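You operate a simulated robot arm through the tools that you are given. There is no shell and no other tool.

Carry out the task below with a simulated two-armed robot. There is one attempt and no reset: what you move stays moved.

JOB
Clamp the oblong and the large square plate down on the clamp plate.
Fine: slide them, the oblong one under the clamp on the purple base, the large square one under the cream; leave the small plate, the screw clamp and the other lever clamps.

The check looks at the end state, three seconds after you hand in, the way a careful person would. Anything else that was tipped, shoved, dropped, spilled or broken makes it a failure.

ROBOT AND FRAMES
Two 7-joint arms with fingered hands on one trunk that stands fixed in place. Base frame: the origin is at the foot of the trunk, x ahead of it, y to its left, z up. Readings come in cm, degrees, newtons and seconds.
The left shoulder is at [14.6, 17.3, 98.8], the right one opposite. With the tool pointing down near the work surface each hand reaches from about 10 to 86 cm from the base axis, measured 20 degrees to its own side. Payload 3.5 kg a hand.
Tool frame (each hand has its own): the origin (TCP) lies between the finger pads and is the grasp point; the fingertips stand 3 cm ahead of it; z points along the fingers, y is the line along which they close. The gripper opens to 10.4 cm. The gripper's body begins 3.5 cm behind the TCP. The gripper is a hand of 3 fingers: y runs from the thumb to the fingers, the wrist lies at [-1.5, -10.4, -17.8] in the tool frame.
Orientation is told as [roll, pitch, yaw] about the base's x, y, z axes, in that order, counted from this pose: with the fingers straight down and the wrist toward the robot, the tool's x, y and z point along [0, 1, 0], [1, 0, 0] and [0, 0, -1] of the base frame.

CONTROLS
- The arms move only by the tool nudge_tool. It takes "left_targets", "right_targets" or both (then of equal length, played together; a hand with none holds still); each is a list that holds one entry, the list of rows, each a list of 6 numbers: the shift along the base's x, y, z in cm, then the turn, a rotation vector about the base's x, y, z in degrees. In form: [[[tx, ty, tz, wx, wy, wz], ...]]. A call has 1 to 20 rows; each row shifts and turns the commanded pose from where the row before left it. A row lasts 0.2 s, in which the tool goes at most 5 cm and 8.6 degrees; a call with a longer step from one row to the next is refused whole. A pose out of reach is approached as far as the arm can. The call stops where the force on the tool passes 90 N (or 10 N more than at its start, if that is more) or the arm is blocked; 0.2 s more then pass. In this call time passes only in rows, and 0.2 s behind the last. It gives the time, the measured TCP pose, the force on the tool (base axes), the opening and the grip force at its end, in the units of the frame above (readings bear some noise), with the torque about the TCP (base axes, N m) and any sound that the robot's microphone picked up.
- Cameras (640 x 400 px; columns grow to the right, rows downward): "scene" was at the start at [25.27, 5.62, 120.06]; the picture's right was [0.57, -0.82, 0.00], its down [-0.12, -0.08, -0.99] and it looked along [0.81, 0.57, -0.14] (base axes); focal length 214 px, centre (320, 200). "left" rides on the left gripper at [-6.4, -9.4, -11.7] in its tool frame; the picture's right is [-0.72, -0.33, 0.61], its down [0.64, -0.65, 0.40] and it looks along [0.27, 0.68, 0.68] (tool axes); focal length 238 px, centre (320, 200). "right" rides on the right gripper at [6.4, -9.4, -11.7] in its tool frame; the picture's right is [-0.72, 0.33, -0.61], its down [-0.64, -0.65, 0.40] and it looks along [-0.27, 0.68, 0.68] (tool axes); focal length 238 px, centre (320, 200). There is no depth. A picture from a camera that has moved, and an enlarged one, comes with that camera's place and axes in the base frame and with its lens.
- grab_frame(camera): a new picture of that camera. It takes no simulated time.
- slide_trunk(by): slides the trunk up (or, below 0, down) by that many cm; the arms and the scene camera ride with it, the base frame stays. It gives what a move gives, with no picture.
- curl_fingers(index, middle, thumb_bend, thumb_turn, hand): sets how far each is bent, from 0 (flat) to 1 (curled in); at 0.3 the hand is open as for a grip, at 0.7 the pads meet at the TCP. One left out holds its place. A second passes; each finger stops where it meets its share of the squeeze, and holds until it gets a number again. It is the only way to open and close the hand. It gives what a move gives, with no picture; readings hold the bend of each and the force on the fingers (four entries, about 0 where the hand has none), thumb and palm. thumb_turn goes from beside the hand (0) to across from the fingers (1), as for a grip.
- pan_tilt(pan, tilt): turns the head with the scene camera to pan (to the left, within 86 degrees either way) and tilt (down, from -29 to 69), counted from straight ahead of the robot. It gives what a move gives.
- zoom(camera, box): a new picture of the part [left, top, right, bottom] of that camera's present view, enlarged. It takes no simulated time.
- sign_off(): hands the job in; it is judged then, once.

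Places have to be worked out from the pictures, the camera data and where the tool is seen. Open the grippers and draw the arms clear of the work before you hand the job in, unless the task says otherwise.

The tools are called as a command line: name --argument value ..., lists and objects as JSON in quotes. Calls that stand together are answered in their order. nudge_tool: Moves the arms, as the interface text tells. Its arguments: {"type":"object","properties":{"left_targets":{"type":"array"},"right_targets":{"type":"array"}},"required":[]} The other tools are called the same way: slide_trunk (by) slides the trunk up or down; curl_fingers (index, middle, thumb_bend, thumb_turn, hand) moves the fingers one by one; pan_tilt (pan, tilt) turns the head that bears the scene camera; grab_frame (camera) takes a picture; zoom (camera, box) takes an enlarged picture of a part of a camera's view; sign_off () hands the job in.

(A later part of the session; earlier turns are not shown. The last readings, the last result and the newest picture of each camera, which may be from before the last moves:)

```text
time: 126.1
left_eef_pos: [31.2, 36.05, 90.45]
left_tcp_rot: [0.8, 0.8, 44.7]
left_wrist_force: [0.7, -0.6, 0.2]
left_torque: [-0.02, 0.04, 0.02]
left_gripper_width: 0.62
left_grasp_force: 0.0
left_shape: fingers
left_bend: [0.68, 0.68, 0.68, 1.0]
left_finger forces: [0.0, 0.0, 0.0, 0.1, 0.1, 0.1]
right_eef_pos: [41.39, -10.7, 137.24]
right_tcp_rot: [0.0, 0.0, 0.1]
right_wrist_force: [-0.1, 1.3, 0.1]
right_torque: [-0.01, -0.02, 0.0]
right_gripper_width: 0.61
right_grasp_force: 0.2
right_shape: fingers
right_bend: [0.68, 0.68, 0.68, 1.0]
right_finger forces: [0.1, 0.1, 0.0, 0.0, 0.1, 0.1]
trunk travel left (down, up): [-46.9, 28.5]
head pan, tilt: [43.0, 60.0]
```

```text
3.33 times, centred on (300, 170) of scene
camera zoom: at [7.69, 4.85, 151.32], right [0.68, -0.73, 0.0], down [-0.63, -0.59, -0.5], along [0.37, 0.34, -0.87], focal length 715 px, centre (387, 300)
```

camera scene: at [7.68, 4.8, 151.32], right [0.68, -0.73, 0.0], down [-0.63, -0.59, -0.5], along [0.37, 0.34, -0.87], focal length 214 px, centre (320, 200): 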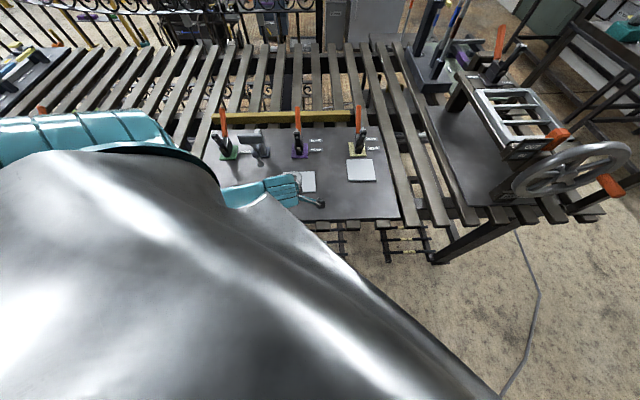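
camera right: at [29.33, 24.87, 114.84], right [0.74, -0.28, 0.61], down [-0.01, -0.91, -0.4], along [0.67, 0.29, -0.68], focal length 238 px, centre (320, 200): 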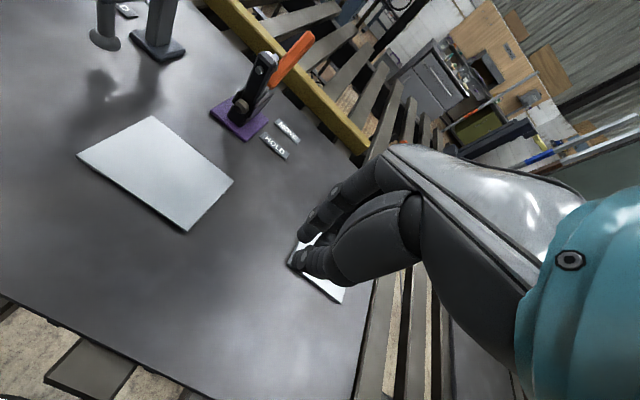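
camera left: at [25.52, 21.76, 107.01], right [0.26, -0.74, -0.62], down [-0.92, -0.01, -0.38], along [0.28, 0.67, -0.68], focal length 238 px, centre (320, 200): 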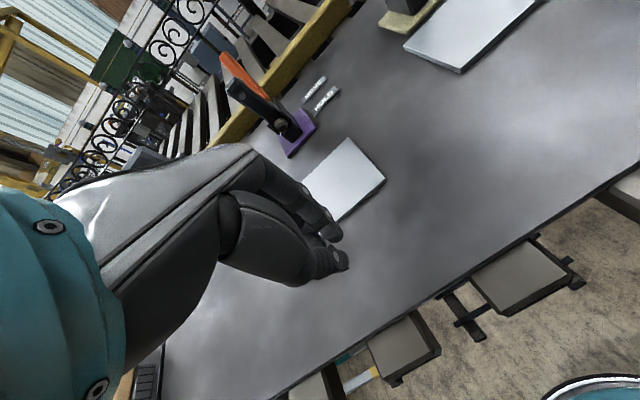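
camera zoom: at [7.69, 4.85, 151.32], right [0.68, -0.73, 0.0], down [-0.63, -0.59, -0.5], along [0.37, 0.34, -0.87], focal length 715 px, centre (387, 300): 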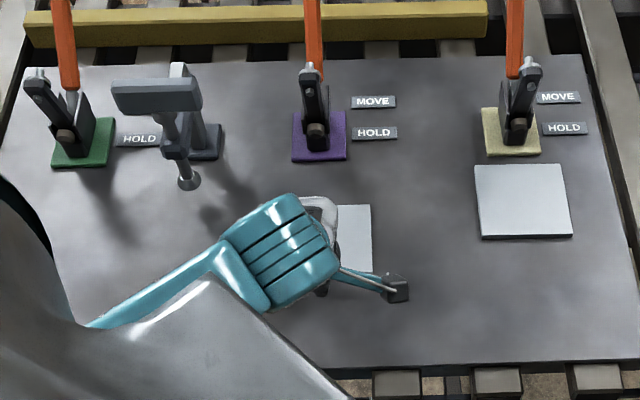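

Just about at the edge, straight behind it. I push 3 cm and check.

nudge_tool --left_targets '[[[0.36, 0.36, 0, 0, 0, 0], [0.36, 0.36, 0, 0, 0, 0], [0.36, 0.36, 0, 0, 0, 0], [0.36, 0.36, 0, 0, 0, 0], [0.36, 0.36, 0, 0, 0, 0], [0.36, 0.36, 0, 0, 0, 0]]]'

zoom --camera "left" --box '[240, 100, 420, 280]'

zoom --camera "scene" --box '[230, 110, 370, 230]'

```text
time: 127.5
left_eef_pos: [33.39, 38.07, 90.44]
left_tcp_rot: [0.8, 0.7, 44.7]
left_wrist_force: [-2.2, -3.5, 8.8]
left_torque: [-0.13, 0.06, 0.01]
left_gripper_width: 0.39
left_grasp_force: 5.6
left_shape: fingers
left_bend: [0.7, 0.69, 0.67, 1.0]
left_finger forces: [3.6, 1.3, 0.1, 0.0, 4.7, 0.0]
right_eef_pos: [41.22, -10.64, 137.27]
right_tcp_rot: [0.0, 0.1, 0.2]
right_wrist_force: [-0.6, -0.2, 0.9]
right_torque: [0.05, -0.06, -0.04]
right_gripper_width: 0.61
right_grasp_force: 0.1
right_shape: fingers
right_bend: [0.68, 0.68, 0.68, 1.0]
right_finger forces: [0.1, 0.0, 0.0, 0.1, 0.0, 0.1]
trunk travel left (down, up): [-46.9, 28.5]
head pan, tilt: [43.0, 60.0]
```

```text
2.22 times, centred on (330, 190) of left
camera zoom: at [31.4, 26.65, 102.15], right [0.26, -0.74, -0.62], down [-0.92, 0.0, -0.39], along [0.28, 0.67, -0.68], focal length 530 px, centre (298, 222)
```

zoom: 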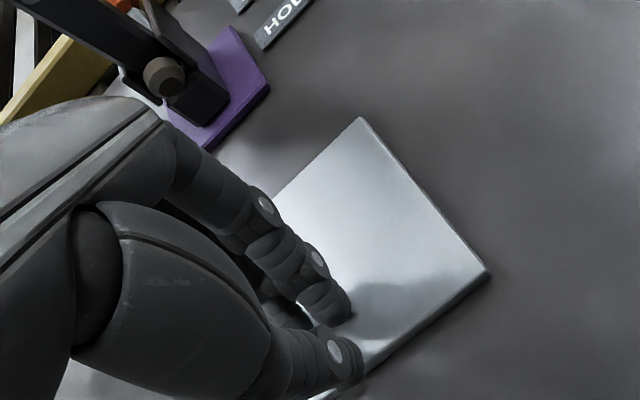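

```text
3.33 times, centred on (300, 170) of scene
camera zoom: at [7.59, 4.73, 151.34], right [0.68, -0.73, 0.0], down [-0.63, -0.59, -0.5], along [0.37, 0.34, -0.87], focal length 715 px, centre (387, 300)
```

zoom: 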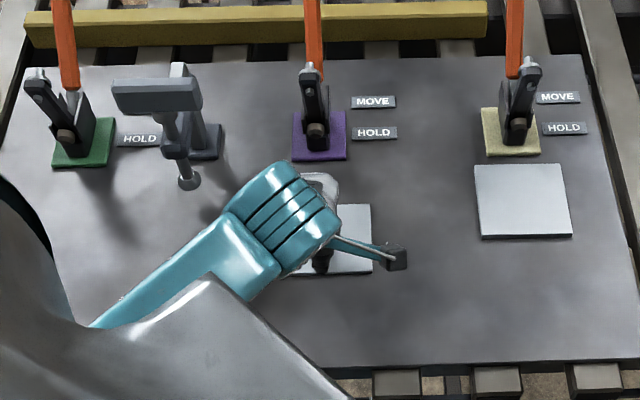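

The fingertips were a touch high and have ridden onto the plate without moving it (9 N up). I lift, go back behind the edge and come down until I feel the surface.

nudge_tool --left_targets '[[[0, 0, 1.5, 0, 0, 0], [-0.8, -0.8, 0.5, 0, 0, 0], [-1, -1, 0, 0, 0, 0], [-1, -1, 0, 0, 0, 0], [0, 0, -1.0, 0, 0, 0], [0, 0, -1.0, 0, 0, 0]]]'

nudge_tool --left_targets '[[[0, 0, -0.25, 0, 0, 0]]]'

nudge_tool --left_targets '[[[0, 0, -0.2, 0, 0, 0]]]'

zoom --camera "left" --box '[240, 120, 420, 300]'

```text
time: 128.9
left_eef_pos: [30.55, 35.31, 90.35]
left_tcp_rot: [0.8, 0.9, 44.8]
left_wrist_force: [-0.8, -0.3, 0.3]
left_torque: [0.0, -0.02, 0.0]
left_gripper_width: 0.63
left_grasp_force: 0.1
left_shape: fingers
left_bend: [0.68, 0.68, 0.68, 1.0]
left_finger forces: [0.0, 0.1, 0.0, 0.1, 0.0, 0.1]
right_eef_pos: [41.41, -10.74, 137.3]
right_tcp_rot: [0.0, 0.1, 0.1]
right_wrist_force: [0.6, 0.6, 0.3]
right_torque: [-0.01, -0.01, 0.0]
right_gripper_width: 0.59
right_grasp_force: 0.1
right_shape: fingers
right_bend: [0.68, 0.68, 0.68, 1.0]
right_finger forces: [0.1, 0.0, 0.0, 0.0, 0.0, 0.1]
trunk travel left (down, up): [-46.9, 28.5]
head pan, tilt: [43.0, 60.0]
```

```text
time: 129.3
left_eef_pos: [30.61, 35.31, 90.16]
left_tcp_rot: [1.0, 0.8, 44.7]
left_wrist_force: [0.6, 0.5, 0.4]
left_torque: [-0.01, -0.02, 0.03]
left_gripper_width: 0.63
left_grasp_force: 0.1
left_shape: fingers
left_bend: [0.68, 0.68, 0.68, 1.0]
left_finger forces: [0.1, 0.0, 0.0, 0.0, 0.0, 0.0]
right_eef_pos: [41.37, -10.54, 137.34]
right_tcp_rot: [0.1, 0.0, 0.1]
right_wrist_force: [-0.3, -0.3, 0.4]
right_torque: [-0.01, 0.0, -0.02]
right_gripper_width: 0.6
right_grasp_force: 0.0
right_shape: fingers
right_bend: [0.68, 0.68, 0.68, 1.0]
right_finger forces: [0.0, 0.0, 0.0, 0.0, 0.1, 0.0]
trunk travel left (down, up): [-46.9, 28.5]
head pan, tilt: [43.0, 60.0]
```

```text
time: 129.7
left_eef_pos: [30.7, 35.36, 90.12]
left_tcp_rot: [0.8, 0.8, 44.7]
left_wrist_force: [-0.1, -0.1, 2.1]
left_torque: [-0.03, -0.05, 0.02]
left_gripper_width: 0.62
left_grasp_force: 1.1
left_shape: fingers
left_bend: [0.68, 0.68, 0.68, 1.0]
left_finger forces: [2.1, 0.0, 0.1, 0.1, 0.0, 0.0]
right_eef_pos: [41.36, -10.62, 137.31]
right_tcp_rot: [0.0, 0.0, 0.2]
right_wrist_force: [1.1, 0.2, -0.2]
right_torque: [0.01, 0.0, 0.0]
right_gripper_width: 0.62
right_grasp_force: 0.0
right_shape: fingers
right_bend: [0.68, 0.68, 0.68, 1.0]
right_finger forces: [0.0, 0.0, 0.1, 0.0, 0.1, 0.1]
trunk travel left (down, up): [-46.9, 28.5]
head pan, tilt: [43.0, 60.0]
```

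```text
2.22 times, centred on (330, 210) of left
camera zoom: at [28.69, 23.96, 101.66], right [0.26, -0.74, -0.62], down [-0.92, 0.0, -0.39], along [0.28, 0.67, -0.68], focal length 530 px, centre (298, 178)
```

zoom: 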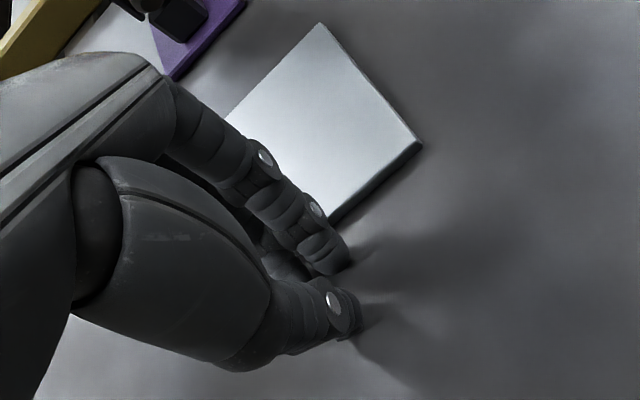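

The index touches the surface at z≈90.1. I ease up 0.1 cm and push forward, checking after 2.5 cm.

nudge_tool --left_targets '[[[0, 0, 0.1, 0, 0, 0], [0.3, 0.3, 0, 0, 0, 0], [0.3, 0.3, 0, 0, 0, 0], [0.3, 0.3, 0, 0, 0, 0], [0.3, 0.3, 0, 0, 0, 0], [0.3, 0.3, 0, 0, 0, 0], [0.3, 0.3, 0, 0, 0, 0]]]'

zoom --camera "left" --box '[240, 120, 420, 300]'

zoom --camera "scene" --box '[230, 110, 370, 230]'

```text
time: 131.3
left_eef_pos: [32.41, 37.11, 90.19]
left_tcp_rot: [0.8, 0.9, 44.7]
left_wrist_force: [-3.1, -2.3, 3.0]
left_torque: [-0.01, 0.01, -0.02]
left_gripper_width: 0.39
left_grasp_force: 2.5
left_shape: fingers
left_bend: [0.7, 0.7, 0.68, 1.0]
left_finger forces: [1.9, 2.6, 0.0, 0.0, 0.0, 0.0]
right_eef_pos: [41.36, -10.85, 137.21]
right_tcp_rot: [0.0, 0.0, 0.1]
right_wrist_force: [0.3, -0.3, -0.5]
right_torque: [0.0, 0.01, -0.01]
right_gripper_width: 0.6
right_grasp_force: 0.0
right_shape: fingers
right_bend: [0.68, 0.68, 0.68, 1.0]
right_finger forces: [0.0, 0.1, 0.0, 0.1, 0.0, 0.0]
trunk travel left (down, up): [-46.9, 28.5]
head pan, tilt: [43.0, 60.0]
```

```text
2.22 times, centred on (330, 210) of left
camera zoom: at [30.46, 25.75, 101.78], right [0.26, -0.74, -0.62], down [-0.92, 0.0, -0.39], along [0.28, 0.67, -0.68], focal length 530 px, centre (298, 178)
```

zoom: 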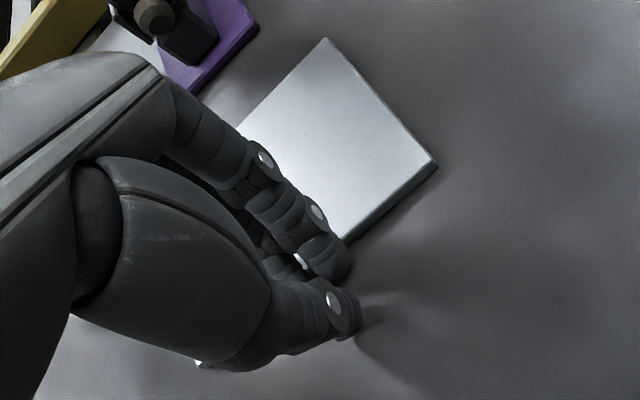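

```text
3.33 times, centred on (300, 170) of scene
camera zoom: at [7.63, 4.79, 151.33], right [0.68, -0.73, 0.0], down [-0.63, -0.59, -0.5], along [0.37, 0.34, -0.87], focal length 715 px, centre (387, 300)
```

zoom: 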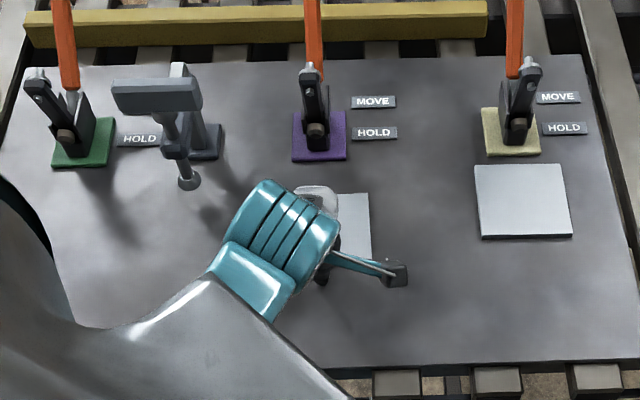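

Both fingers press the edge evenly (2–2.6 N) and the oblong is sliding; its far edge is at F≈58.9. I push on 3.7 cm to end about 1.2 cm short of the purple base.

nudge_tool --left_targets '[[[0.3, 0.3, 0, 0, 0, 0], [0.3, 0.3, 0, 0, 0, 0], [0.3, 0.3, 0, 0, 0, 0], [0.3, 0.3, 0, 0, 0, 0], [0.3, 0.3, 0, 0, 0, 0], [0.3, 0.3, 0, 0, 0, 0], [0.3, 0.3, 0, 0, 0, 0], [0.3, 0.3, 0, 0, 0, 0], [0.2, 0.2, 0, 0, 0, 0]]]'

zoom --camera "left" --box '[240, 60, 440, 280]'

zoom --camera "scene" --box '[230, 110, 370, 230]'

```text
time: 133.3
left_eef_pos: [34.93, 39.68, 90.02]
left_tcp_rot: [0.8, 0.8, 44.7]
left_wrist_force: [-1.9, -1.7, 4.2]
left_torque: [-0.01, 0.04, 0.02]
left_gripper_width: 0.4
left_grasp_force: 2.5
left_shape: fingers
left_bend: [0.7, 0.7, 0.68, 1.0]
left_finger forces: [2.4, 3.0, 0.0, 0.1, 0.0, 0.0]
right_eef_pos: [41.27, -10.71, 137.25]
right_tcp_rot: [0.0, 0.0, 0.1]
right_wrist_force: [-0.3, -0.6, -0.4]
right_torque: [0.02, 0.01, 0.01]
right_gripper_width: 0.61
right_grasp_force: 0.0
right_shape: fingers
right_bend: [0.68, 0.68, 0.68, 1.0]
right_finger forces: [0.1, 0.1, 0.1, 0.1, 0.0, 0.0]
trunk travel left (down, up): [-46.9, 28.5]
head pan, tilt: [43.0, 60.0]
```

```text
1.82 times, centred on (340, 170) of left
camera zoom: at [33.02, 28.35, 101.77], right [0.26, -0.74, -0.62], down [-0.92, 0.0, -0.39], along [0.28, 0.67, -0.68], focal length 433 px, centre (284, 254)
```

zoom: 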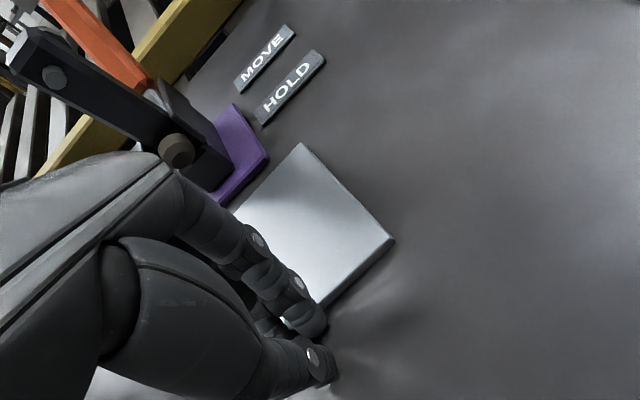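

```text
3.33 times, centred on (300, 170) of scene
camera zoom: at [7.62, 4.78, 151.33], right [0.68, -0.73, 0.0], down [-0.63, -0.59, -0.5], along [0.37, 0.34, -0.87], focal length 715 px, centre (387, 300)
```

zoom: 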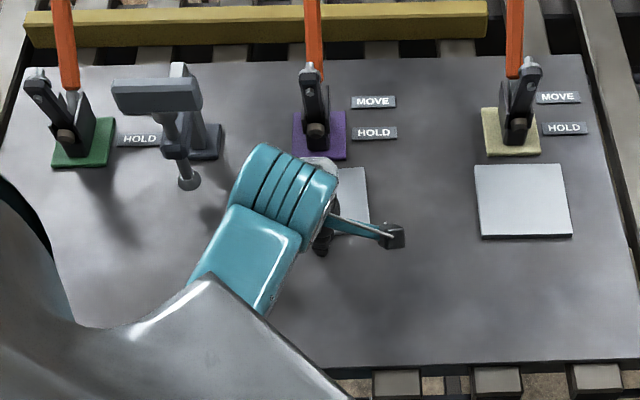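

The oblong's far edge is at F≈62.2, straight in front of the purple base. I nudge it 0.4 cm more, then back off and lift the left hand.

nudge_tool --left_targets '[[[0.28, 0.28, 0, 0, 0, 0], [-0.4, -0.4, 0, 0, 0, 0], [-0.8, -0.8, 0.2, 0, 0, 0], [-0.8, -0.8, 1.5, 0, 0, 0], [-0.5, -0.5, 3, 0, 0, 0], [0, 0, 4, 0, 0, 0]]]'

zoom --camera "left" --box '[240, 60, 440, 280]'

zoom --camera "scene" --box '[230, 110, 370, 230]'

```text
time: 134.7
left_eef_pos: [32.33, 39.2, 99.35]
left_tcp_rot: [3.7, -0.7, 44.0]
left_wrist_force: [-0.8, -0.3, 0.6]
left_torque: [0.0, -0.01, -0.02]
left_gripper_width: 0.59
left_grasp_force: 0.0
left_shape: fingers
left_bend: [0.68, 0.68, 0.68, 1.0]
left_finger forces: [0.0, 0.0, 0.1, 0.0, 0.1, 0.0]
right_eef_pos: [41.32, -10.56, 137.35]
right_tcp_rot: [-0.1, -0.1, 0.1]
right_wrist_force: [0.1, -0.5, -1.0]
right_torque: [-0.01, 0.0, -0.01]
right_gripper_width: 0.58
right_grasp_force: 0.1
right_shape: fingers
right_bend: [0.68, 0.68, 0.68, 1.0]
right_finger forces: [0.0, 0.0, 0.0, 0.0, 0.0, 0.0]
trunk travel left (down, up): [-46.9, 28.5]
head pan, tilt: [43.0, 60.0]
```

```text
1.82 times, centred on (340, 170) of left
camera zoom: at [30.47, 27.31, 110.29], right [0.24, -0.71, -0.66], down [-0.93, 0.03, -0.37], along [0.28, 0.71, -0.65], focal length 433 px, centre (284, 254)
```

zoom: 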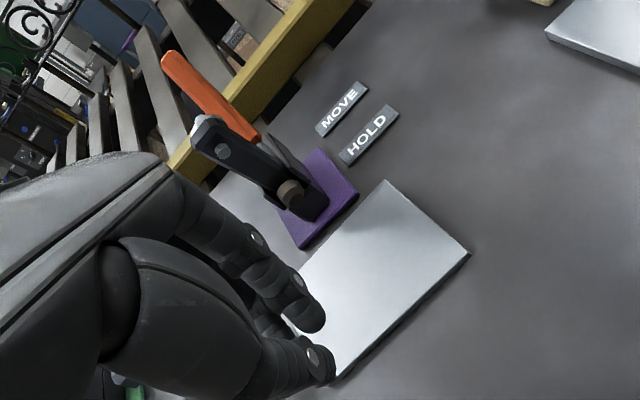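

```text
3.33 times, centred on (300, 170) of scene
camera zoom: at [7.71, 4.83, 151.32], right [0.68, -0.73, 0.0], down [-0.63, -0.59, -0.5], along [0.37, 0.34, -0.87], focal length 715 px, centre (387, 300)
```

zoom: 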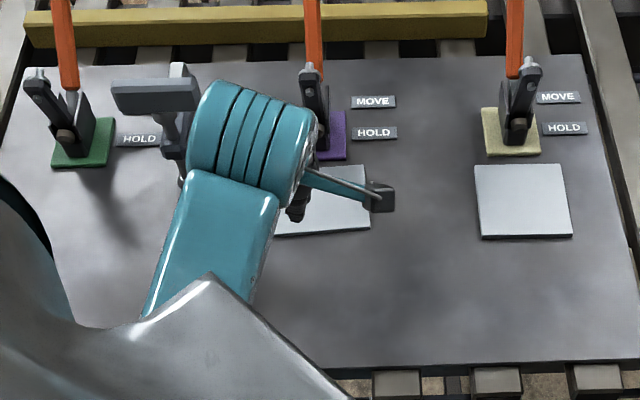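

Both plates lie squarely in front of their clamps, about 1 cm short of the bases. Next come the levers: I raise the left hand, then lower the trunk so the left arm can reach behind the handles.

nudge_tool --left_targets '[[[0, 0, 4, 0, 0, 0], [0, 0, 4, 0, 0, 0], [0, 0, 4, 0, 0, 0], [0, 0, 4, 0, 0, 0], [0, 0, 4, 0, 0, 0], [0, 0, 4, 0, 0, 0], [0.8, 1.5, 3, 0, 0, 0], [0.8, 1.5, 3, 0, 0, 0], [0.8, 1.5, 3, 0, 0, 0], [0.8, 1.5, 2, 0, 0, 0]]]'

zoom --camera "scene" --box '[220, 90, 420, 230]'

```text
time: 136.9
left_eef_pos: [36.87, 43.86, 133.6]
left_tcp_rot: [0.8, 0.9, 44.7]
left_wrist_force: [-0.1, -0.2, 0.0]
left_torque: [-0.02, 0.01, -0.03]
left_gripper_width: 0.59
left_grasp_force: 0.0
left_shape: fingers
left_bend: [0.68, 0.68, 0.68, 1.0]
left_finger forces: [0.1, 0.1, 0.0, 0.1, 0.0, 0.1]
left hand out of reach, approached as far as the arm can: row 4, 5
right_eef_pos: [41.32, -10.73, 137.27]
right_tcp_rot: [0.0, 0.2, 0.1]
right_wrist_force: [-0.8, 0.6, 0.1]
right_torque: [-0.02, 0.03, 0.01]
right_gripper_width: 0.58
right_grasp_force: 0.1
right_shape: fingers
right_bend: [0.68, 0.68, 0.68, 1.0]
right_finger forces: [0.0, 0.0, 0.0, 0.0, 0.1, 0.1]
trunk travel left (down, up): [-46.9, 28.5]
head pan, tilt: [43.0, 60.0]
```

```text
2.86 times, centred on (320, 160) of scene
camera zoom: at [7.68, 4.88, 151.32], right [0.68, -0.73, 0.0], down [-0.63, -0.59, -0.5], along [0.37, 0.34, -0.87], focal length 613 px, centre (320, 314)
```

zoom: 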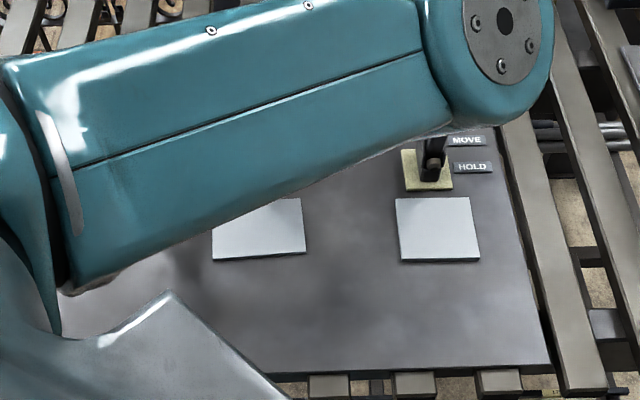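

The lanes below are clear. I lower the trunk halfway, reach the left hand outward above the purple clamp at a safe height, then lower the rest.

slide_trunk --by -14

nudge_tool --left_targets '[[[1.2, 1.2, 1.2, 0, 0, 0], [1.2, 1.2, 1.2, 0, 0, 0], [1.2, 1.2, 1.2, 0, 0, 0], [1.2, 1.2, 1.2, 0, 0, 0], [1.2, 1.2, 1.0, 0, 0, 0], [1.2, 1.2, 1.0, 0, 0, 0], [1.2, 1.2, 1.0, 0, 0, 0], [1.2, 1.2, 1.0, 0, 0, 0]]]'

grab_frame --camera "scene"

grab_frame --camera "left"

```text
time: 138.6
left_eef_pos: [36.71, 43.77, 119.63]
left_tcp_rot: [0.8, 0.8, 44.8]
left_wrist_force: [-0.2, 0.1, -0.1]
left_torque: [0.01, 0.03, 0.0]
left_gripper_width: 0.62
left_grasp_force: 0.1
left_shape: fingers
left_bend: [0.68, 0.68, 0.68, 1.0]
left_finger forces: [0.1, 0.1, 0.1, 0.1, 0.0, 0.0]
right_eef_pos: [41.23, -10.7, 123.37]
right_tcp_rot: [0.0, 0.1, 0.1]
right_wrist_force: [0.0, 0.0, 0.2]
right_torque: [-0.01, 0.02, -0.04]
right_gripper_width: 0.61
right_grasp_force: 0.0
right_shape: fingers
right_bend: [0.68, 0.68, 0.68, 1.0]
right_finger forces: [0.0, 0.0, 0.1, 0.1, 0.1, 0.0]
trunk travel left (down, up): [-32.9, 42.5]
head pan, tilt: [43.0, 60.0]
```

```text
time: 140.4
left_eef_pos: [46.41, 53.51, 128.37]
left_tcp_rot: [0.8, 0.8, 44.8]
left_wrist_force: [-0.4, -0.4, -0.1]
left_torque: [0.0, -0.01, -0.01]
left_gripper_width: 0.62
left_grasp_force: 0.0
left_shape: fingers
left_bend: [0.68, 0.68, 0.68, 1.0]
left_finger forces: [0.0, 0.0, 0.0, 0.0, 0.0, 0.1]
right_eef_pos: [41.22, -10.69, 123.17]
right_tcp_rot: [0.0, 0.0, 0.1]
right_wrist_force: [0.0, 0.2, -0.2]
right_torque: [0.0, 0.01, 0.04]
right_gripper_width: 0.6
right_grasp_force: 0.0
right_shape: fingers
right_bend: [0.68, 0.68, 0.68, 1.0]
right_finger forces: [0.1, 0.0, 0.1, 0.0, 0.1, 0.0]
trunk travel left (down, up): [-32.9, 42.5]
head pan, tilt: [43.0, 60.0]
```

```text
taken
camera scene: at [11.07, 4.87, 137.2], right [0.68, -0.73, 0.0], down [-0.63, -0.59, -0.5], along [0.37, 0.34, -0.87], focal length 214 px, centre (320, 200)
```

scene: 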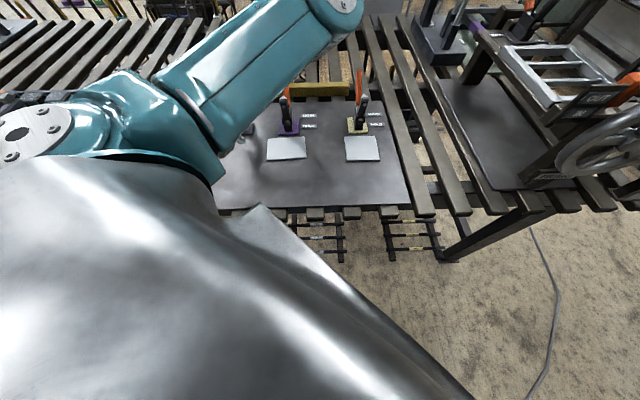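

```text
taken
camera left: at [44.52, 42.1, 140.14], right [0.26, -0.74, -0.62], down [-0.92, 0.0, -0.38], along [0.28, 0.67, -0.68], focal length 238 px, centre (320, 200)
```

left: 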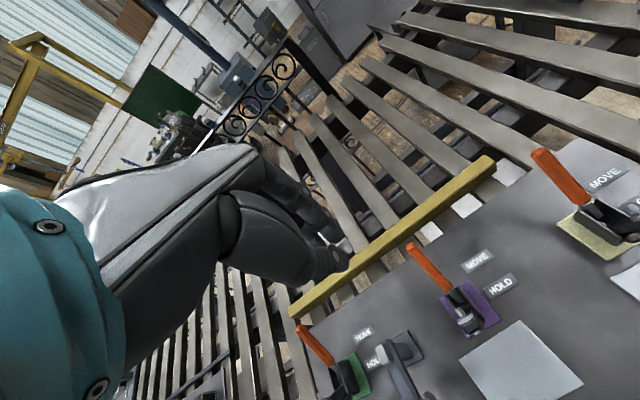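

The purple handle tip checks out at about F=78.7, R=−3.5, z=99.4. I lower the trunk another 14 cm, which leaves the left hand above the clamp at z≈114.

slide_trunk --by -14

pan_tilt --pan 45 --tilt 45

grab_frame --camera "scene"

grab_frame --camera "right"

```text
time: 142.1
left_eef_pos: [46.25, 53.46, 114.54]
left_tcp_rot: [0.8, 0.9, 44.8]
left_wrist_force: [0.3, 0.0, 0.2]
left_torque: [0.02, -0.02, 0.03]
left_gripper_width: 0.61
left_grasp_force: 0.1
left_shape: fingers
left_bend: [0.68, 0.68, 0.68, 1.0]
left_finger forces: [0.0, 0.0, 0.0, 0.0, 0.0, 0.1]
right_eef_pos: [41.24, -10.69, 109.24]
right_tcp_rot: [0.0, -0.1, 0.2]
right_wrist_force: [-0.2, -0.5, 0.8]
right_torque: [0.01, -0.01, -0.05]
right_gripper_width: 0.59
right_grasp_force: 0.0
right_shape: fingers
right_bend: [0.68, 0.68, 0.68, 1.0]
right_finger forces: [0.0, 0.0, 0.0, 0.0, 0.0, 0.1]
trunk travel left (down, up): [-18.9, 56.5]
head pan, tilt: [43.0, 60.0]
```

```text
time: 142.8
left_eef_pos: [46.42, 53.34, 114.4]
left_tcp_rot: [0.7, 0.9, 44.7]
left_wrist_force: [-0.5, -0.5, 0.2]
left_torque: [-0.02, -0.01, 0.0]
left_gripper_width: 0.6
left_grasp_force: 0.0
left_shape: fingers
left_bend: [0.68, 0.68, 0.68, 1.0]
left_finger forces: [0.0, 0.1, 0.1, 0.0, 0.0, 0.0]
right_eef_pos: [41.3, -10.59, 109.19]
right_tcp_rot: [0.1, -0.1, 0.2]
right_wrist_force: [-0.2, 0.1, -0.3]
right_torque: [-0.02, -0.01, -0.01]
right_gripper_width: 0.63
right_grasp_force: 0.1
right_shape: fingers
right_bend: [0.68, 0.68, 0.68, 1.0]
right_finger forces: [0.1, 0.0, 0.0, 0.0, 0.0, 0.1]
trunk travel left (down, up): [-18.9, 56.5]
head pan, tilt: [45.0, 45.0]
```

```text
taken
camera scene: at [17.86, 6.04, 124.8], right [0.71, -0.71, 0.0], down [-0.5, -0.5, -0.71], along [0.5, 0.5, -0.71], focal length 214 px, centre (320, 200)
```

scene: 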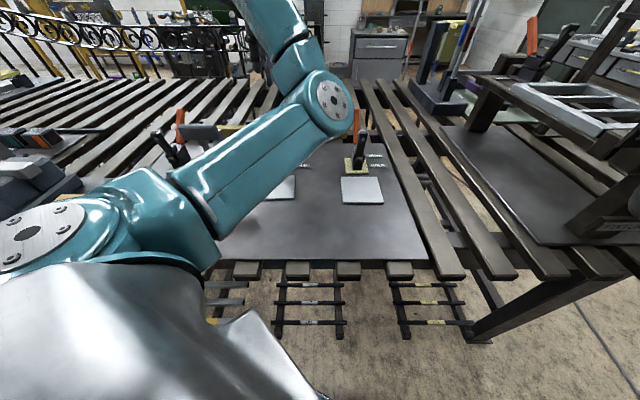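

```text
taken
camera right: at [31.88, -4.26, 120.98], right [0.33, -0.72, 0.61], down [-0.65, -0.64, -0.4], along [0.68, -0.27, -0.68], focal length 238 px, centre (320, 200)
```

right: 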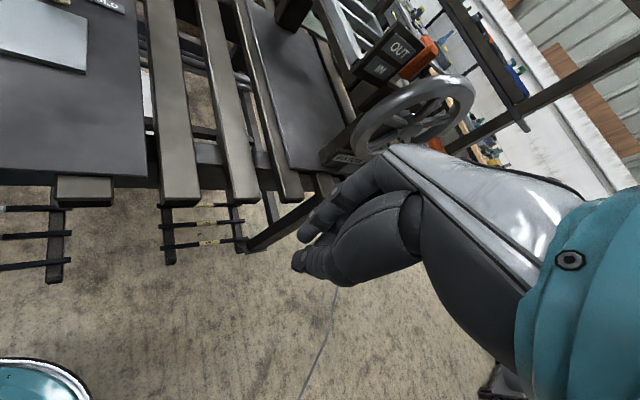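

The left elbow now hangs inward and hides the purple clamp from the head, so I will rely on the left hand's own camera. I set the fingers for hooking — index and middle moderately bent, thumb swung aside — and look.

curl_fingers --hand "left" --index 0.55 --middle 0.55 --thumb_bend 0.1 --thumb_turn 0.0

grab_frame --camera "left"

```text
time: 143.8
left_eef_pos: [46.46, 53.36, 114.51]
left_tcp_rot: [0.7, 0.8, 44.7]
left_wrist_force: [-0.7, -0.1, 0.1]
left_torque: [0.0, 0.02, 0.0]
left_gripper_width: 14.03
left_grasp_force: 0.0
left_shape: fingers
left_bend: [0.55, 0.55, 0.1, 0.0]
left_finger forces: [0.0, 0.0, 0.0, 0.0, 0.0, 0.1]
right_eef_pos: [41.32, -10.58, 109.23]
right_tcp_rot: [0.0, 0.0, 0.1]
right_wrist_force: [-1.4, -0.3, 0.5]
right_torque: [0.0, -0.01, -0.01]
right_gripper_width: 0.58
right_grasp_force: 0.0
right_shape: fingers
right_bend: [0.68, 0.68, 0.68, 1.0]
right_finger forces: [0.0, 0.0, 0.1, 0.1, 0.1, 0.1]
trunk travel left (down, up): [-18.9, 56.5]
head pan, tilt: [45.0, 45.0]
```

```text
taken
camera left: at [44.51, 42.03, 126.15], right [0.26, -0.74, -0.62], down [-0.92, 0.0, -0.39], along [0.28, 0.67, -0.68], focal length 238 px, centre (320, 200)
```

left: 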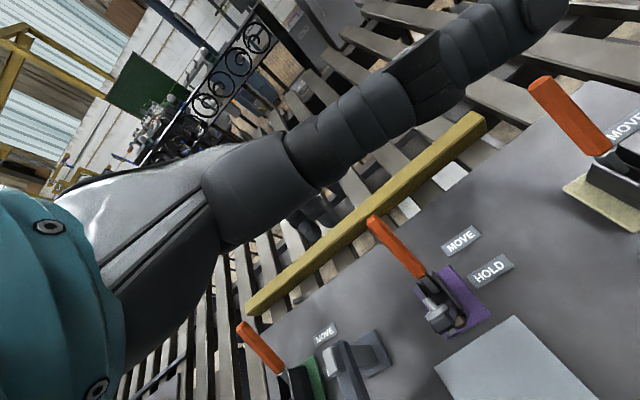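

The thumb sticks out to the side, away from the clamp. I curl it in a bit so it is compact, and look again.

curl_fingers --hand "left" --thumb_bend 0.8 --thumb_turn 0.0

grab_frame --camera "left"

```text
time: 144.8
left_eef_pos: [46.4, 53.36, 114.5]
left_tcp_rot: [0.8, 0.8, 44.6]
left_wrist_force: [0.2, -0.4, 1.1]
left_torque: [-0.01, 0.0, 0.01]
left_gripper_width: 7.9
left_grasp_force: 0.0
left_shape: fingers
left_bend: [0.55, 0.55, 0.8, 0.0]
left_finger forces: [0.0, 0.1, 0.0, 0.0, 0.1, 0.0]
right_eef_pos: [41.34, -10.49, 109.32]
right_tcp_rot: [0.1, 0.0, 0.1]
right_wrist_force: [-0.3, 0.3, -0.3]
right_torque: [0.01, 0.0, 0.0]
right_gripper_width: 0.58
right_grasp_force: 0.0
right_shape: fingers
right_bend: [0.68, 0.68, 0.68, 1.0]
right_finger forces: [0.0, 0.0, 0.1, 0.0, 0.1, 0.1]
trunk travel left (down, up): [-18.9, 56.5]
head pan, tilt: [45.0, 45.0]
```

```text
taken
camera left: at [44.51, 42.03, 126.15], right [0.26, -0.74, -0.62], down [-0.92, 0.0, -0.39], along [0.28, 0.67, -0.68], focal length 238 px, centre (320, 200)
```

left: 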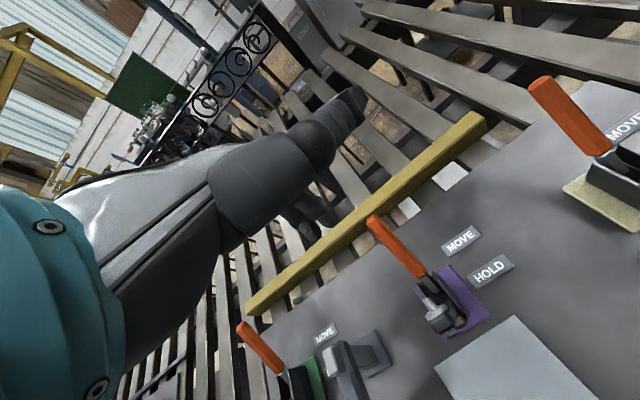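

The hand is compact now. I move it above and behind the purple handle's tip (F≈79.5, R≈−3.5) and lower to z≈106 for a look.

nudge_tool --left_targets '[[[2.43, 1.77, 0, 0, 0, 0], [2.43, 1.77, 0, 0, 0, 0], [2.43, 1.77, 0, 0, 0, 0], [0, 0, -3, 0, 0, 0], [0, 0, -3, 0, 0, 0], [0, 0, -2.5, 0, 0, 0]]]'

grab_frame --camera "left"

grab_frame --camera "scene"

```text
time: 146.2
left_eef_pos: [53.5, 58.68, 105.77]
left_tcp_rot: [0.8, 0.8, 44.8]
left_wrist_force: [0.3, 0.3, 0.4]
left_torque: [-0.02, 0.01, 0.0]
left_gripper_width: 7.89
left_grasp_force: 0.0
left_shape: fingers
left_bend: [0.55, 0.55, 0.8, 0.0]
left_finger forces: [0.0, 0.1, 0.1, 0.0, 0.0, 0.0]
right_eef_pos: [41.36, -10.6, 109.25]
right_tcp_rot: [0.0, 0.1, 0.2]
right_wrist_force: [0.6, -0.7, -1.2]
right_torque: [0.0, 0.0, -0.02]
right_gripper_width: 0.59
right_grasp_force: 0.1
right_shape: fingers
right_bend: [0.68, 0.68, 0.68, 1.0]
right_finger forces: [0.0, 0.0, 0.1, 0.0, 0.0, 0.1]
trunk travel left (down, up): [-18.9, 56.5]
head pan, tilt: [45.0, 45.0]
```

```text
taken
camera left: at [51.73, 47.37, 117.56], right [0.26, -0.74, -0.62], down [-0.92, 0.0, -0.39], along [0.28, 0.67, -0.68], focal length 238 px, centre (320, 200)
```

left: 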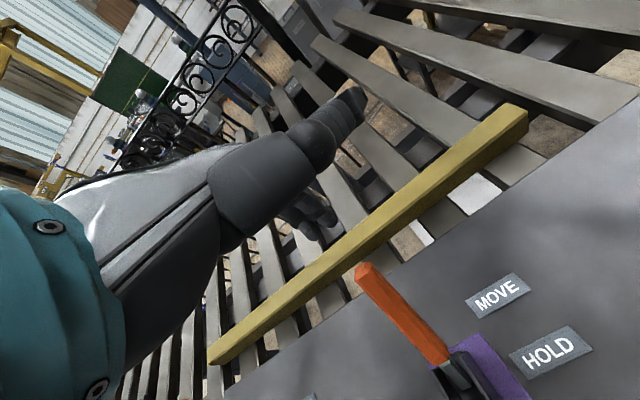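

```text
taken
camera scene: at [17.89, 6.07, 124.8], right [0.71, -0.71, 0.0], down [-0.5, -0.5, -0.71], along [0.5, 0.5, -0.71], focal length 214 px, centre (320, 200)
```

scene: 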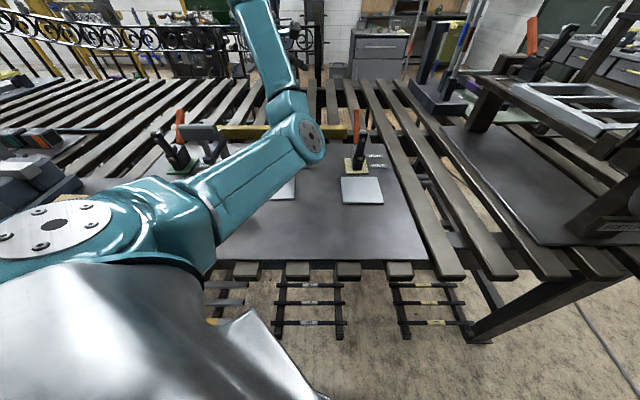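

The handle tip is seen at F≈78.5, R≈−3.5, with my fingertips behind it. I go down so that the fingers stand behind the handle (tool z≈100) and check.

nudge_tool --left_targets '[[[0.2, 0, -2, 0, 0, 0], [0, 0, -2, 0, 0, 0], [0, 0, -1.7, 0, 0, 0]]]'

grab_frame --camera "left"

zoom --camera "left" --box '[240, 160, 420, 400]'

```text
time: 147.0
left_eef_pos: [53.84, 58.63, 100.2]
left_tcp_rot: [0.9, 0.8, 44.7]
left_wrist_force: [-0.2, -0.9, 0.5]
left_torque: [0.03, 0.02, 0.0]
left_gripper_width: 7.89
left_grasp_force: 0.2
left_shape: fingers
left_bend: [0.55, 0.55, 0.8, 0.0]
left_finger forces: [0.0, 0.0, 0.0, 0.1, 0.0, 0.0]
right_eef_pos: [41.31, -10.6, 109.31]
right_tcp_rot: [-0.1, 0.0, 0.1]
right_wrist_force: [0.1, -0.1, 0.0]
right_torque: [0.0, 0.0, 0.02]
right_gripper_width: 0.6
right_grasp_force: 0.1
right_shape: fingers
right_bend: [0.68, 0.68, 0.68, 1.0]
right_finger forces: [0.1, 0.0, 0.0, 0.0, 0.0, 0.1]
trunk travel left (down, up): [-18.9, 56.5]
head pan, tilt: [45.0, 45.0]
```

```text
taken
camera left: at [51.94, 47.3, 111.95], right [0.26, -0.74, -0.62], down [-0.92, 0.0, -0.39], along [0.28, 0.67, -0.68], focal length 238 px, centre (320, 200)
```

left: 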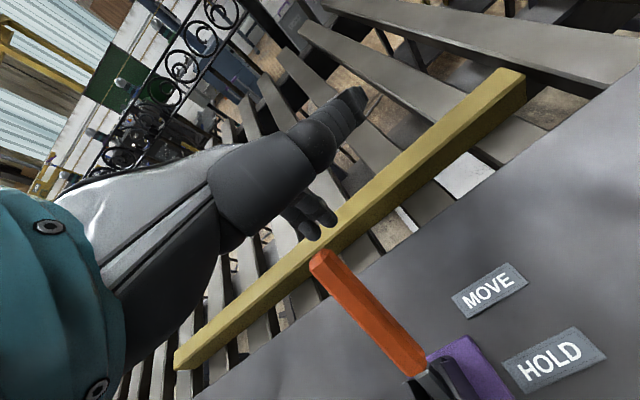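

```text
1.67 times, centred on (330, 280) of left
camera zoom: at [51.94, 47.3, 111.95], right [0.26, -0.74, -0.62], down [-0.92, 0.0, -0.39], along [0.28, 0.67, -0.68], focal length 397 px, centre (303, 67)
```

zoom: 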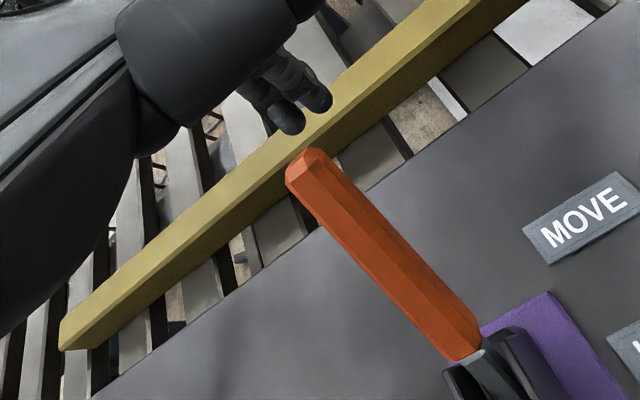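

Index (R≈−2.8) and middle (R≈−4.9) stand right behind the handle tip. I pull toward the near side in small steps and watch force and handle.

nudge_tool --left_targets '[[[-0.35, -0.35, 0, 0, 0, 0], [-0.35, -0.35, 0, 0, 0, 0], [-0.35, -0.35, 0, 0, 0, 0], [-0.35, -0.35, 0, 0, 0, 0], [-0.35, -0.35, 0.2, 0, 0, 0], [-0.35, -0.35, 0.2, 0, 0, 0]]]'

zoom --camera "left" --box '[240, 160, 440, 400]'

```text
time: 148.4
left_eef_pos: [51.78, 56.56, 100.72]
left_tcp_rot: [0.7, 0.9, 44.7]
left_wrist_force: [3.0, 0.6, -1.0]
left_torque: [-0.01, -0.01, -0.05]
left_gripper_width: 7.84
left_grasp_force: 0.9
left_shape: fingers
left_bend: [0.53, 0.55, 0.8, 0.0]
left_finger forces: [1.9, 0.6, 0.0, 0.0, 0.0, 0.0]
right_eef_pos: [41.33, -10.61, 109.25]
right_tcp_rot: [0.0, 0.1, 0.1]
right_wrist_force: [-0.2, -0.4, 0.3]
right_torque: [-0.01, -0.04, -0.03]
right_gripper_width: 0.58
right_grasp_force: 0.0
right_shape: fingers
right_bend: [0.68, 0.68, 0.68, 1.0]
right_finger forces: [0.0, 0.1, 0.0, 0.0, 0.0, 0.0]
trunk travel left (down, up): [-18.9, 56.5]
head pan, tilt: [45.0, 45.0]
```

```text
1.67 times, centred on (340, 280) of left
camera zoom: at [49.96, 45.2, 112.32], right [0.26, -0.74, -0.62], down [-0.92, 0.0, -0.39], along [0.28, 0.67, -0.68], focal length 397 px, centre (287, 67)
```

zoom: 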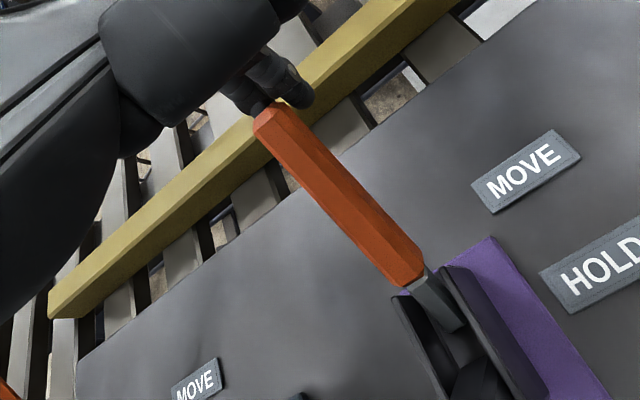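

Contact is made lightly and the handle has begun to rise. I continue pulling, raising slightly to follow the arc.

nudge_tool --left_targets '[[[-0.35, -0.35, 0.25, 0, 0, 0], [-0.35, -0.35, 0.25, 0, 0, 0], [-0.35, -0.35, 0.25, 0, 0, 0], [-0.35, -0.35, 0.25, 0, 0, 0], [-0.35, -0.35, 0.25, 0, 0, 0], [-0.35, -0.35, 0.25, 0, 0, 0]]]'

grab_frame --camera "left"

zoom --camera "scene" --box '[200, 60, 420, 220]'

```text
time: 149.8
left_eef_pos: [49.75, 54.47, 102.2]
left_tcp_rot: [0.9, 0.8, 44.6]
left_wrist_force: [8.4, -0.3, 4.4]
left_torque: [0.15, -0.23, -0.21]
left_gripper_width: 7.8
left_grasp_force: 4.3
left_shape: fingers
left_bend: [0.52, 0.51, 0.8, 0.0]
left_finger forces: [5.3, 3.3, 0.1, 0.0, 0.1, 0.0]
right_eef_pos: [41.45, -10.6, 109.23]
right_tcp_rot: [0.1, 0.1, 0.1]
right_wrist_force: [-0.2, 0.3, 0.3]
right_torque: [-0.01, 0.0, 0.02]
right_gripper_width: 0.6
right_grasp_force: 0.1
right_shape: fingers
right_bend: [0.68, 0.68, 0.68, 1.0]
right_finger forces: [0.0, 0.0, 0.0, 0.0, 0.0, 0.0]
trunk travel left (down, up): [-18.9, 56.5]
head pan, tilt: [45.0, 45.0]
```

```text
taken
camera left: at [47.84, 43.12, 113.87], right [0.26, -0.74, -0.62], down [-0.92, 0.0, -0.39], along [0.28, 0.67, -0.68], focal length 238 px, centre (320, 200)
```

left: 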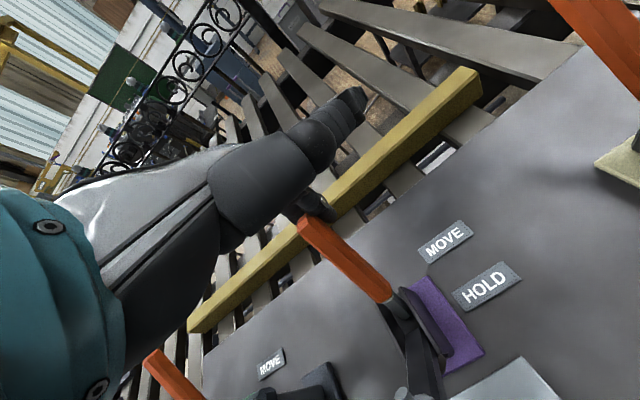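

```text
2.50 times, centred on (310, 140) of scene
camera zoom: at [17.93, 6.02, 124.8], right [0.71, -0.71, 0.0], down [-0.5, -0.5, -0.71], along [0.5, 0.5, -0.71], focal length 536 px, centre (345, 350)
```

zoom: 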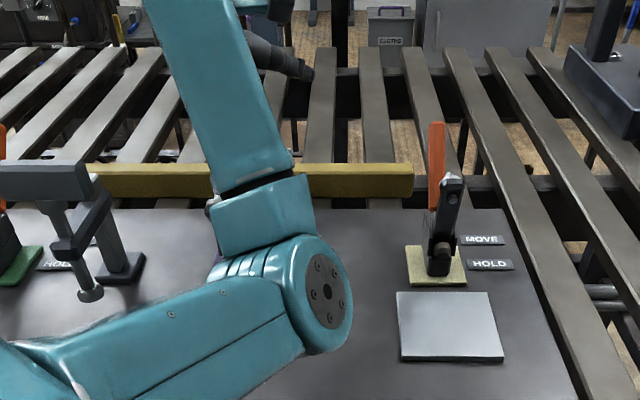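

The handle is coming over. I zoom on the contact to see how handle and fingers sit, since there is some sideways force.

zoom --camera "left" --box '[240, 140, 480, 400]'

```text
1.54 times, centred on (360, 270) of left
camera zoom: at [47.84, 43.12, 113.87], right [0.26, -0.74, -0.62], down [-0.92, 0.0, -0.39], along [0.28, 0.67, -0.68], focal length 367 px, centre (258, 92)
```

zoom: 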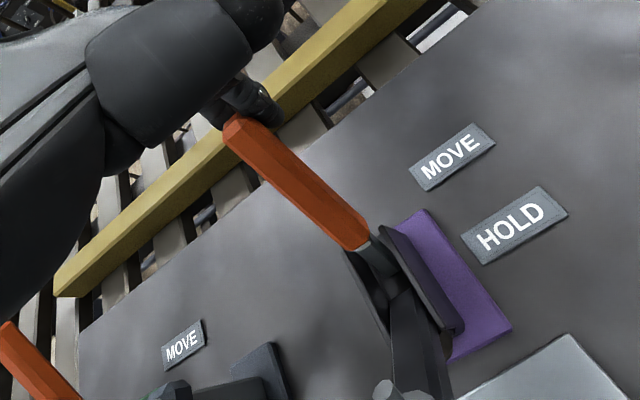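

The handle turns about its own pivot near F≈70.5, z≈91 (now about 15° moved) and forces are modest. I continue the pull along the arc.

nudge_tool --left_targets '[[[-0.35, -0.35, 0.12, 0, 0, 0], [-0.35, -0.35, 0.12, 0, 0, 0], [-0.35, -0.35, 0.1, 0, 0, 0], [-0.35, -0.35, 0.1, 0, 0, 0], [-0.35, -0.35, 0.05, 0, 0, 0], [-0.35, -0.35, 0.05, 0, 0, 0]]]'

grab_frame --camera "left"

```text
time: 151.2
left_eef_pos: [47.65, 52.38, 102.68]
left_tcp_rot: [0.9, 0.8, 44.7]
left_wrist_force: [7.9, -2.2, 6.4]
left_torque: [0.15, -0.33, -0.25]
left_gripper_width: 7.77
left_grasp_force: 5.0
left_shape: fingers
left_bend: [0.53, 0.51, 0.8, 0.0]
left_finger forces: [6.1, 3.6, 0.0, 0.1, 0.1, 0.1]
right_eef_pos: [41.3, -10.68, 109.28]
right_tcp_rot: [0.0, 0.2, 0.0]
right_wrist_force: [0.6, 0.2, 0.7]
right_torque: [-0.01, -0.02, 0.02]
right_gripper_width: 0.58
right_grasp_force: 0.1
right_shape: fingers
right_bend: [0.68, 0.68, 0.68, 1.0]
right_finger forces: [0.0, 0.0, 0.1, 0.1, 0.1, 0.0]
trunk travel left (down, up): [-18.9, 56.5]
head pan, tilt: [45.0, 45.0]
```

```text
taken
camera left: at [45.73, 40.96, 114.41], right [0.26, -0.74, -0.62], down [-0.92, 0.0, -0.39], along [0.28, 0.67, -0.68], focal length 238 px, centre (320, 200)
```

left: 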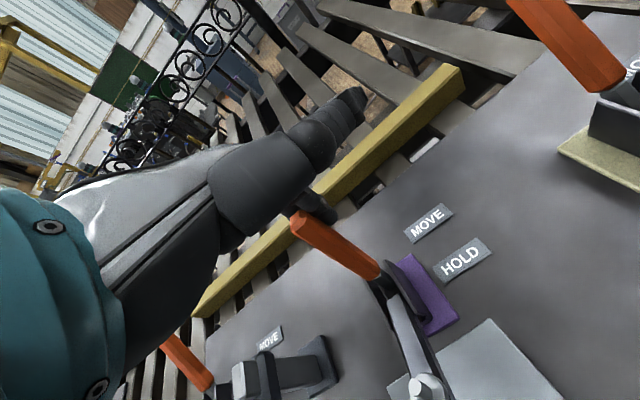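

The clamp arm is swinging down over the oblong as the handle comes up. I continue pulling.

nudge_tool --left_targets '[[[-0.35, -0.35, 0.05, 0, 0, 0], [-0.35, -0.35, 0.05, 0, 0, 0], [-0.35, -0.35, 0, 0, 0, 0], [-0.35, -0.35, 0, 0, 0, 0], [-0.35, -0.35, 0, 0, 0, 0], [-0.35, -0.35, 0, 0, 0, 0]]]'

grab_frame --camera "left"

```text
time: 152.6
left_eef_pos: [45.52, 50.29, 102.8]
left_tcp_rot: [0.9, 0.8, 44.7]
left_wrist_force: [10.0, 1.7, 8.6]
left_torque: [0.3, -0.4, -0.25]
left_gripper_width: 7.79
left_grasp_force: 5.7
left_shape: fingers
left_bend: [0.53, 0.5, 0.8, 0.0]
left_finger forces: [4.8, 6.8, 0.1, 0.0, 0.0, 0.0]
right_eef_pos: [41.4, -10.51, 109.32]
right_tcp_rot: [0.1, 0.1, 0.2]
right_wrist_force: [-0.4, -0.1, 0.5]
right_torque: [-0.02, 0.02, -0.03]
right_gripper_width: 0.6
right_grasp_force: 0.0
right_shape: fingers
right_bend: [0.68, 0.68, 0.68, 1.0]
right_finger forces: [0.0, 0.0, 0.0, 0.0, 0.1, 0.0]
trunk travel left (down, up): [-18.9, 56.5]
head pan, tilt: [45.0, 45.0]
```

```text
taken
camera left: at [43.64, 38.87, 114.49], right [0.26, -0.74, -0.62], down [-0.92, 0.0, -0.39], along [0.28, 0.67, -0.68], focal length 238 px, centre (320, 200)
```

left: 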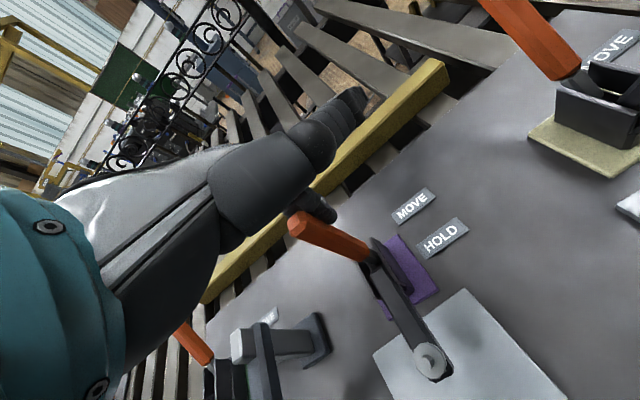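

The arm is nearly horizontal with its foot at about F≈59.7, well over the oblong. I keep pulling the handle past upright, watching for the stop.

nudge_tool --left_targets '[[[-0.3, -0.3, 0, 0, 0, 0], [-0.3, -0.3, 0, 0, 0, 0], [-0.3, -0.3, -0.05, 0, 0, 0], [-0.3, -0.3, -0.05, 0, 0, 0]]]'

grab_frame --camera "left"

```text
time: 153.6
left_eef_pos: [44.28, 48.88, 102.56]
left_tcp_rot: [0.8, 1.2, 44.8]
left_wrist_force: [4.3, -2.0, 2.1]
left_torque: [-0.01, -0.14, -0.16]
left_gripper_width: 7.84
left_grasp_force: 4.1
left_shape: fingers
left_bend: [0.56, 0.52, 0.8, 0.0]
left_finger forces: [4.6, 3.8, 0.0, 0.0, 0.0, 0.0]
right_eef_pos: [41.35, -10.65, 109.2]
right_tcp_rot: [0.0, 0.1, 0.0]
right_wrist_force: [-0.9, -0.6, 0.2]
right_torque: [0.02, -0.03, 0.03]
right_gripper_width: 0.62
right_grasp_force: 0.0
right_shape: fingers
right_bend: [0.68, 0.68, 0.68, 1.0]
right_finger forces: [0.0, 0.1, 0.0, 0.0, 0.0, 0.0]
trunk travel left (down, up): [-18.9, 56.5]
head pan, tilt: [45.0, 45.0]
```

```text
taken
camera left: at [42.42, 37.65, 114.3], right [0.26, -0.74, -0.62], down [-0.92, -0.01, -0.38], along [0.28, 0.67, -0.69], focal length 238 px, centre (320, 200)
```

left: 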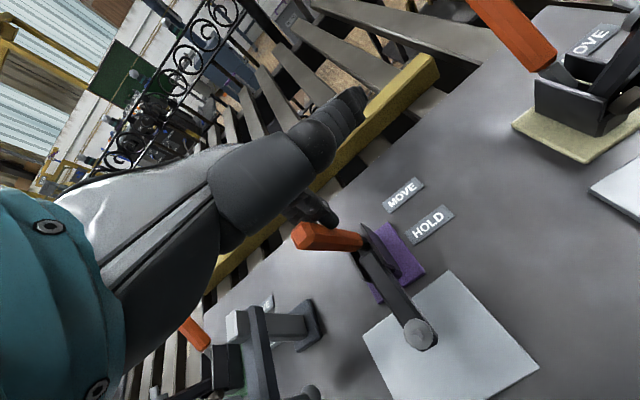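

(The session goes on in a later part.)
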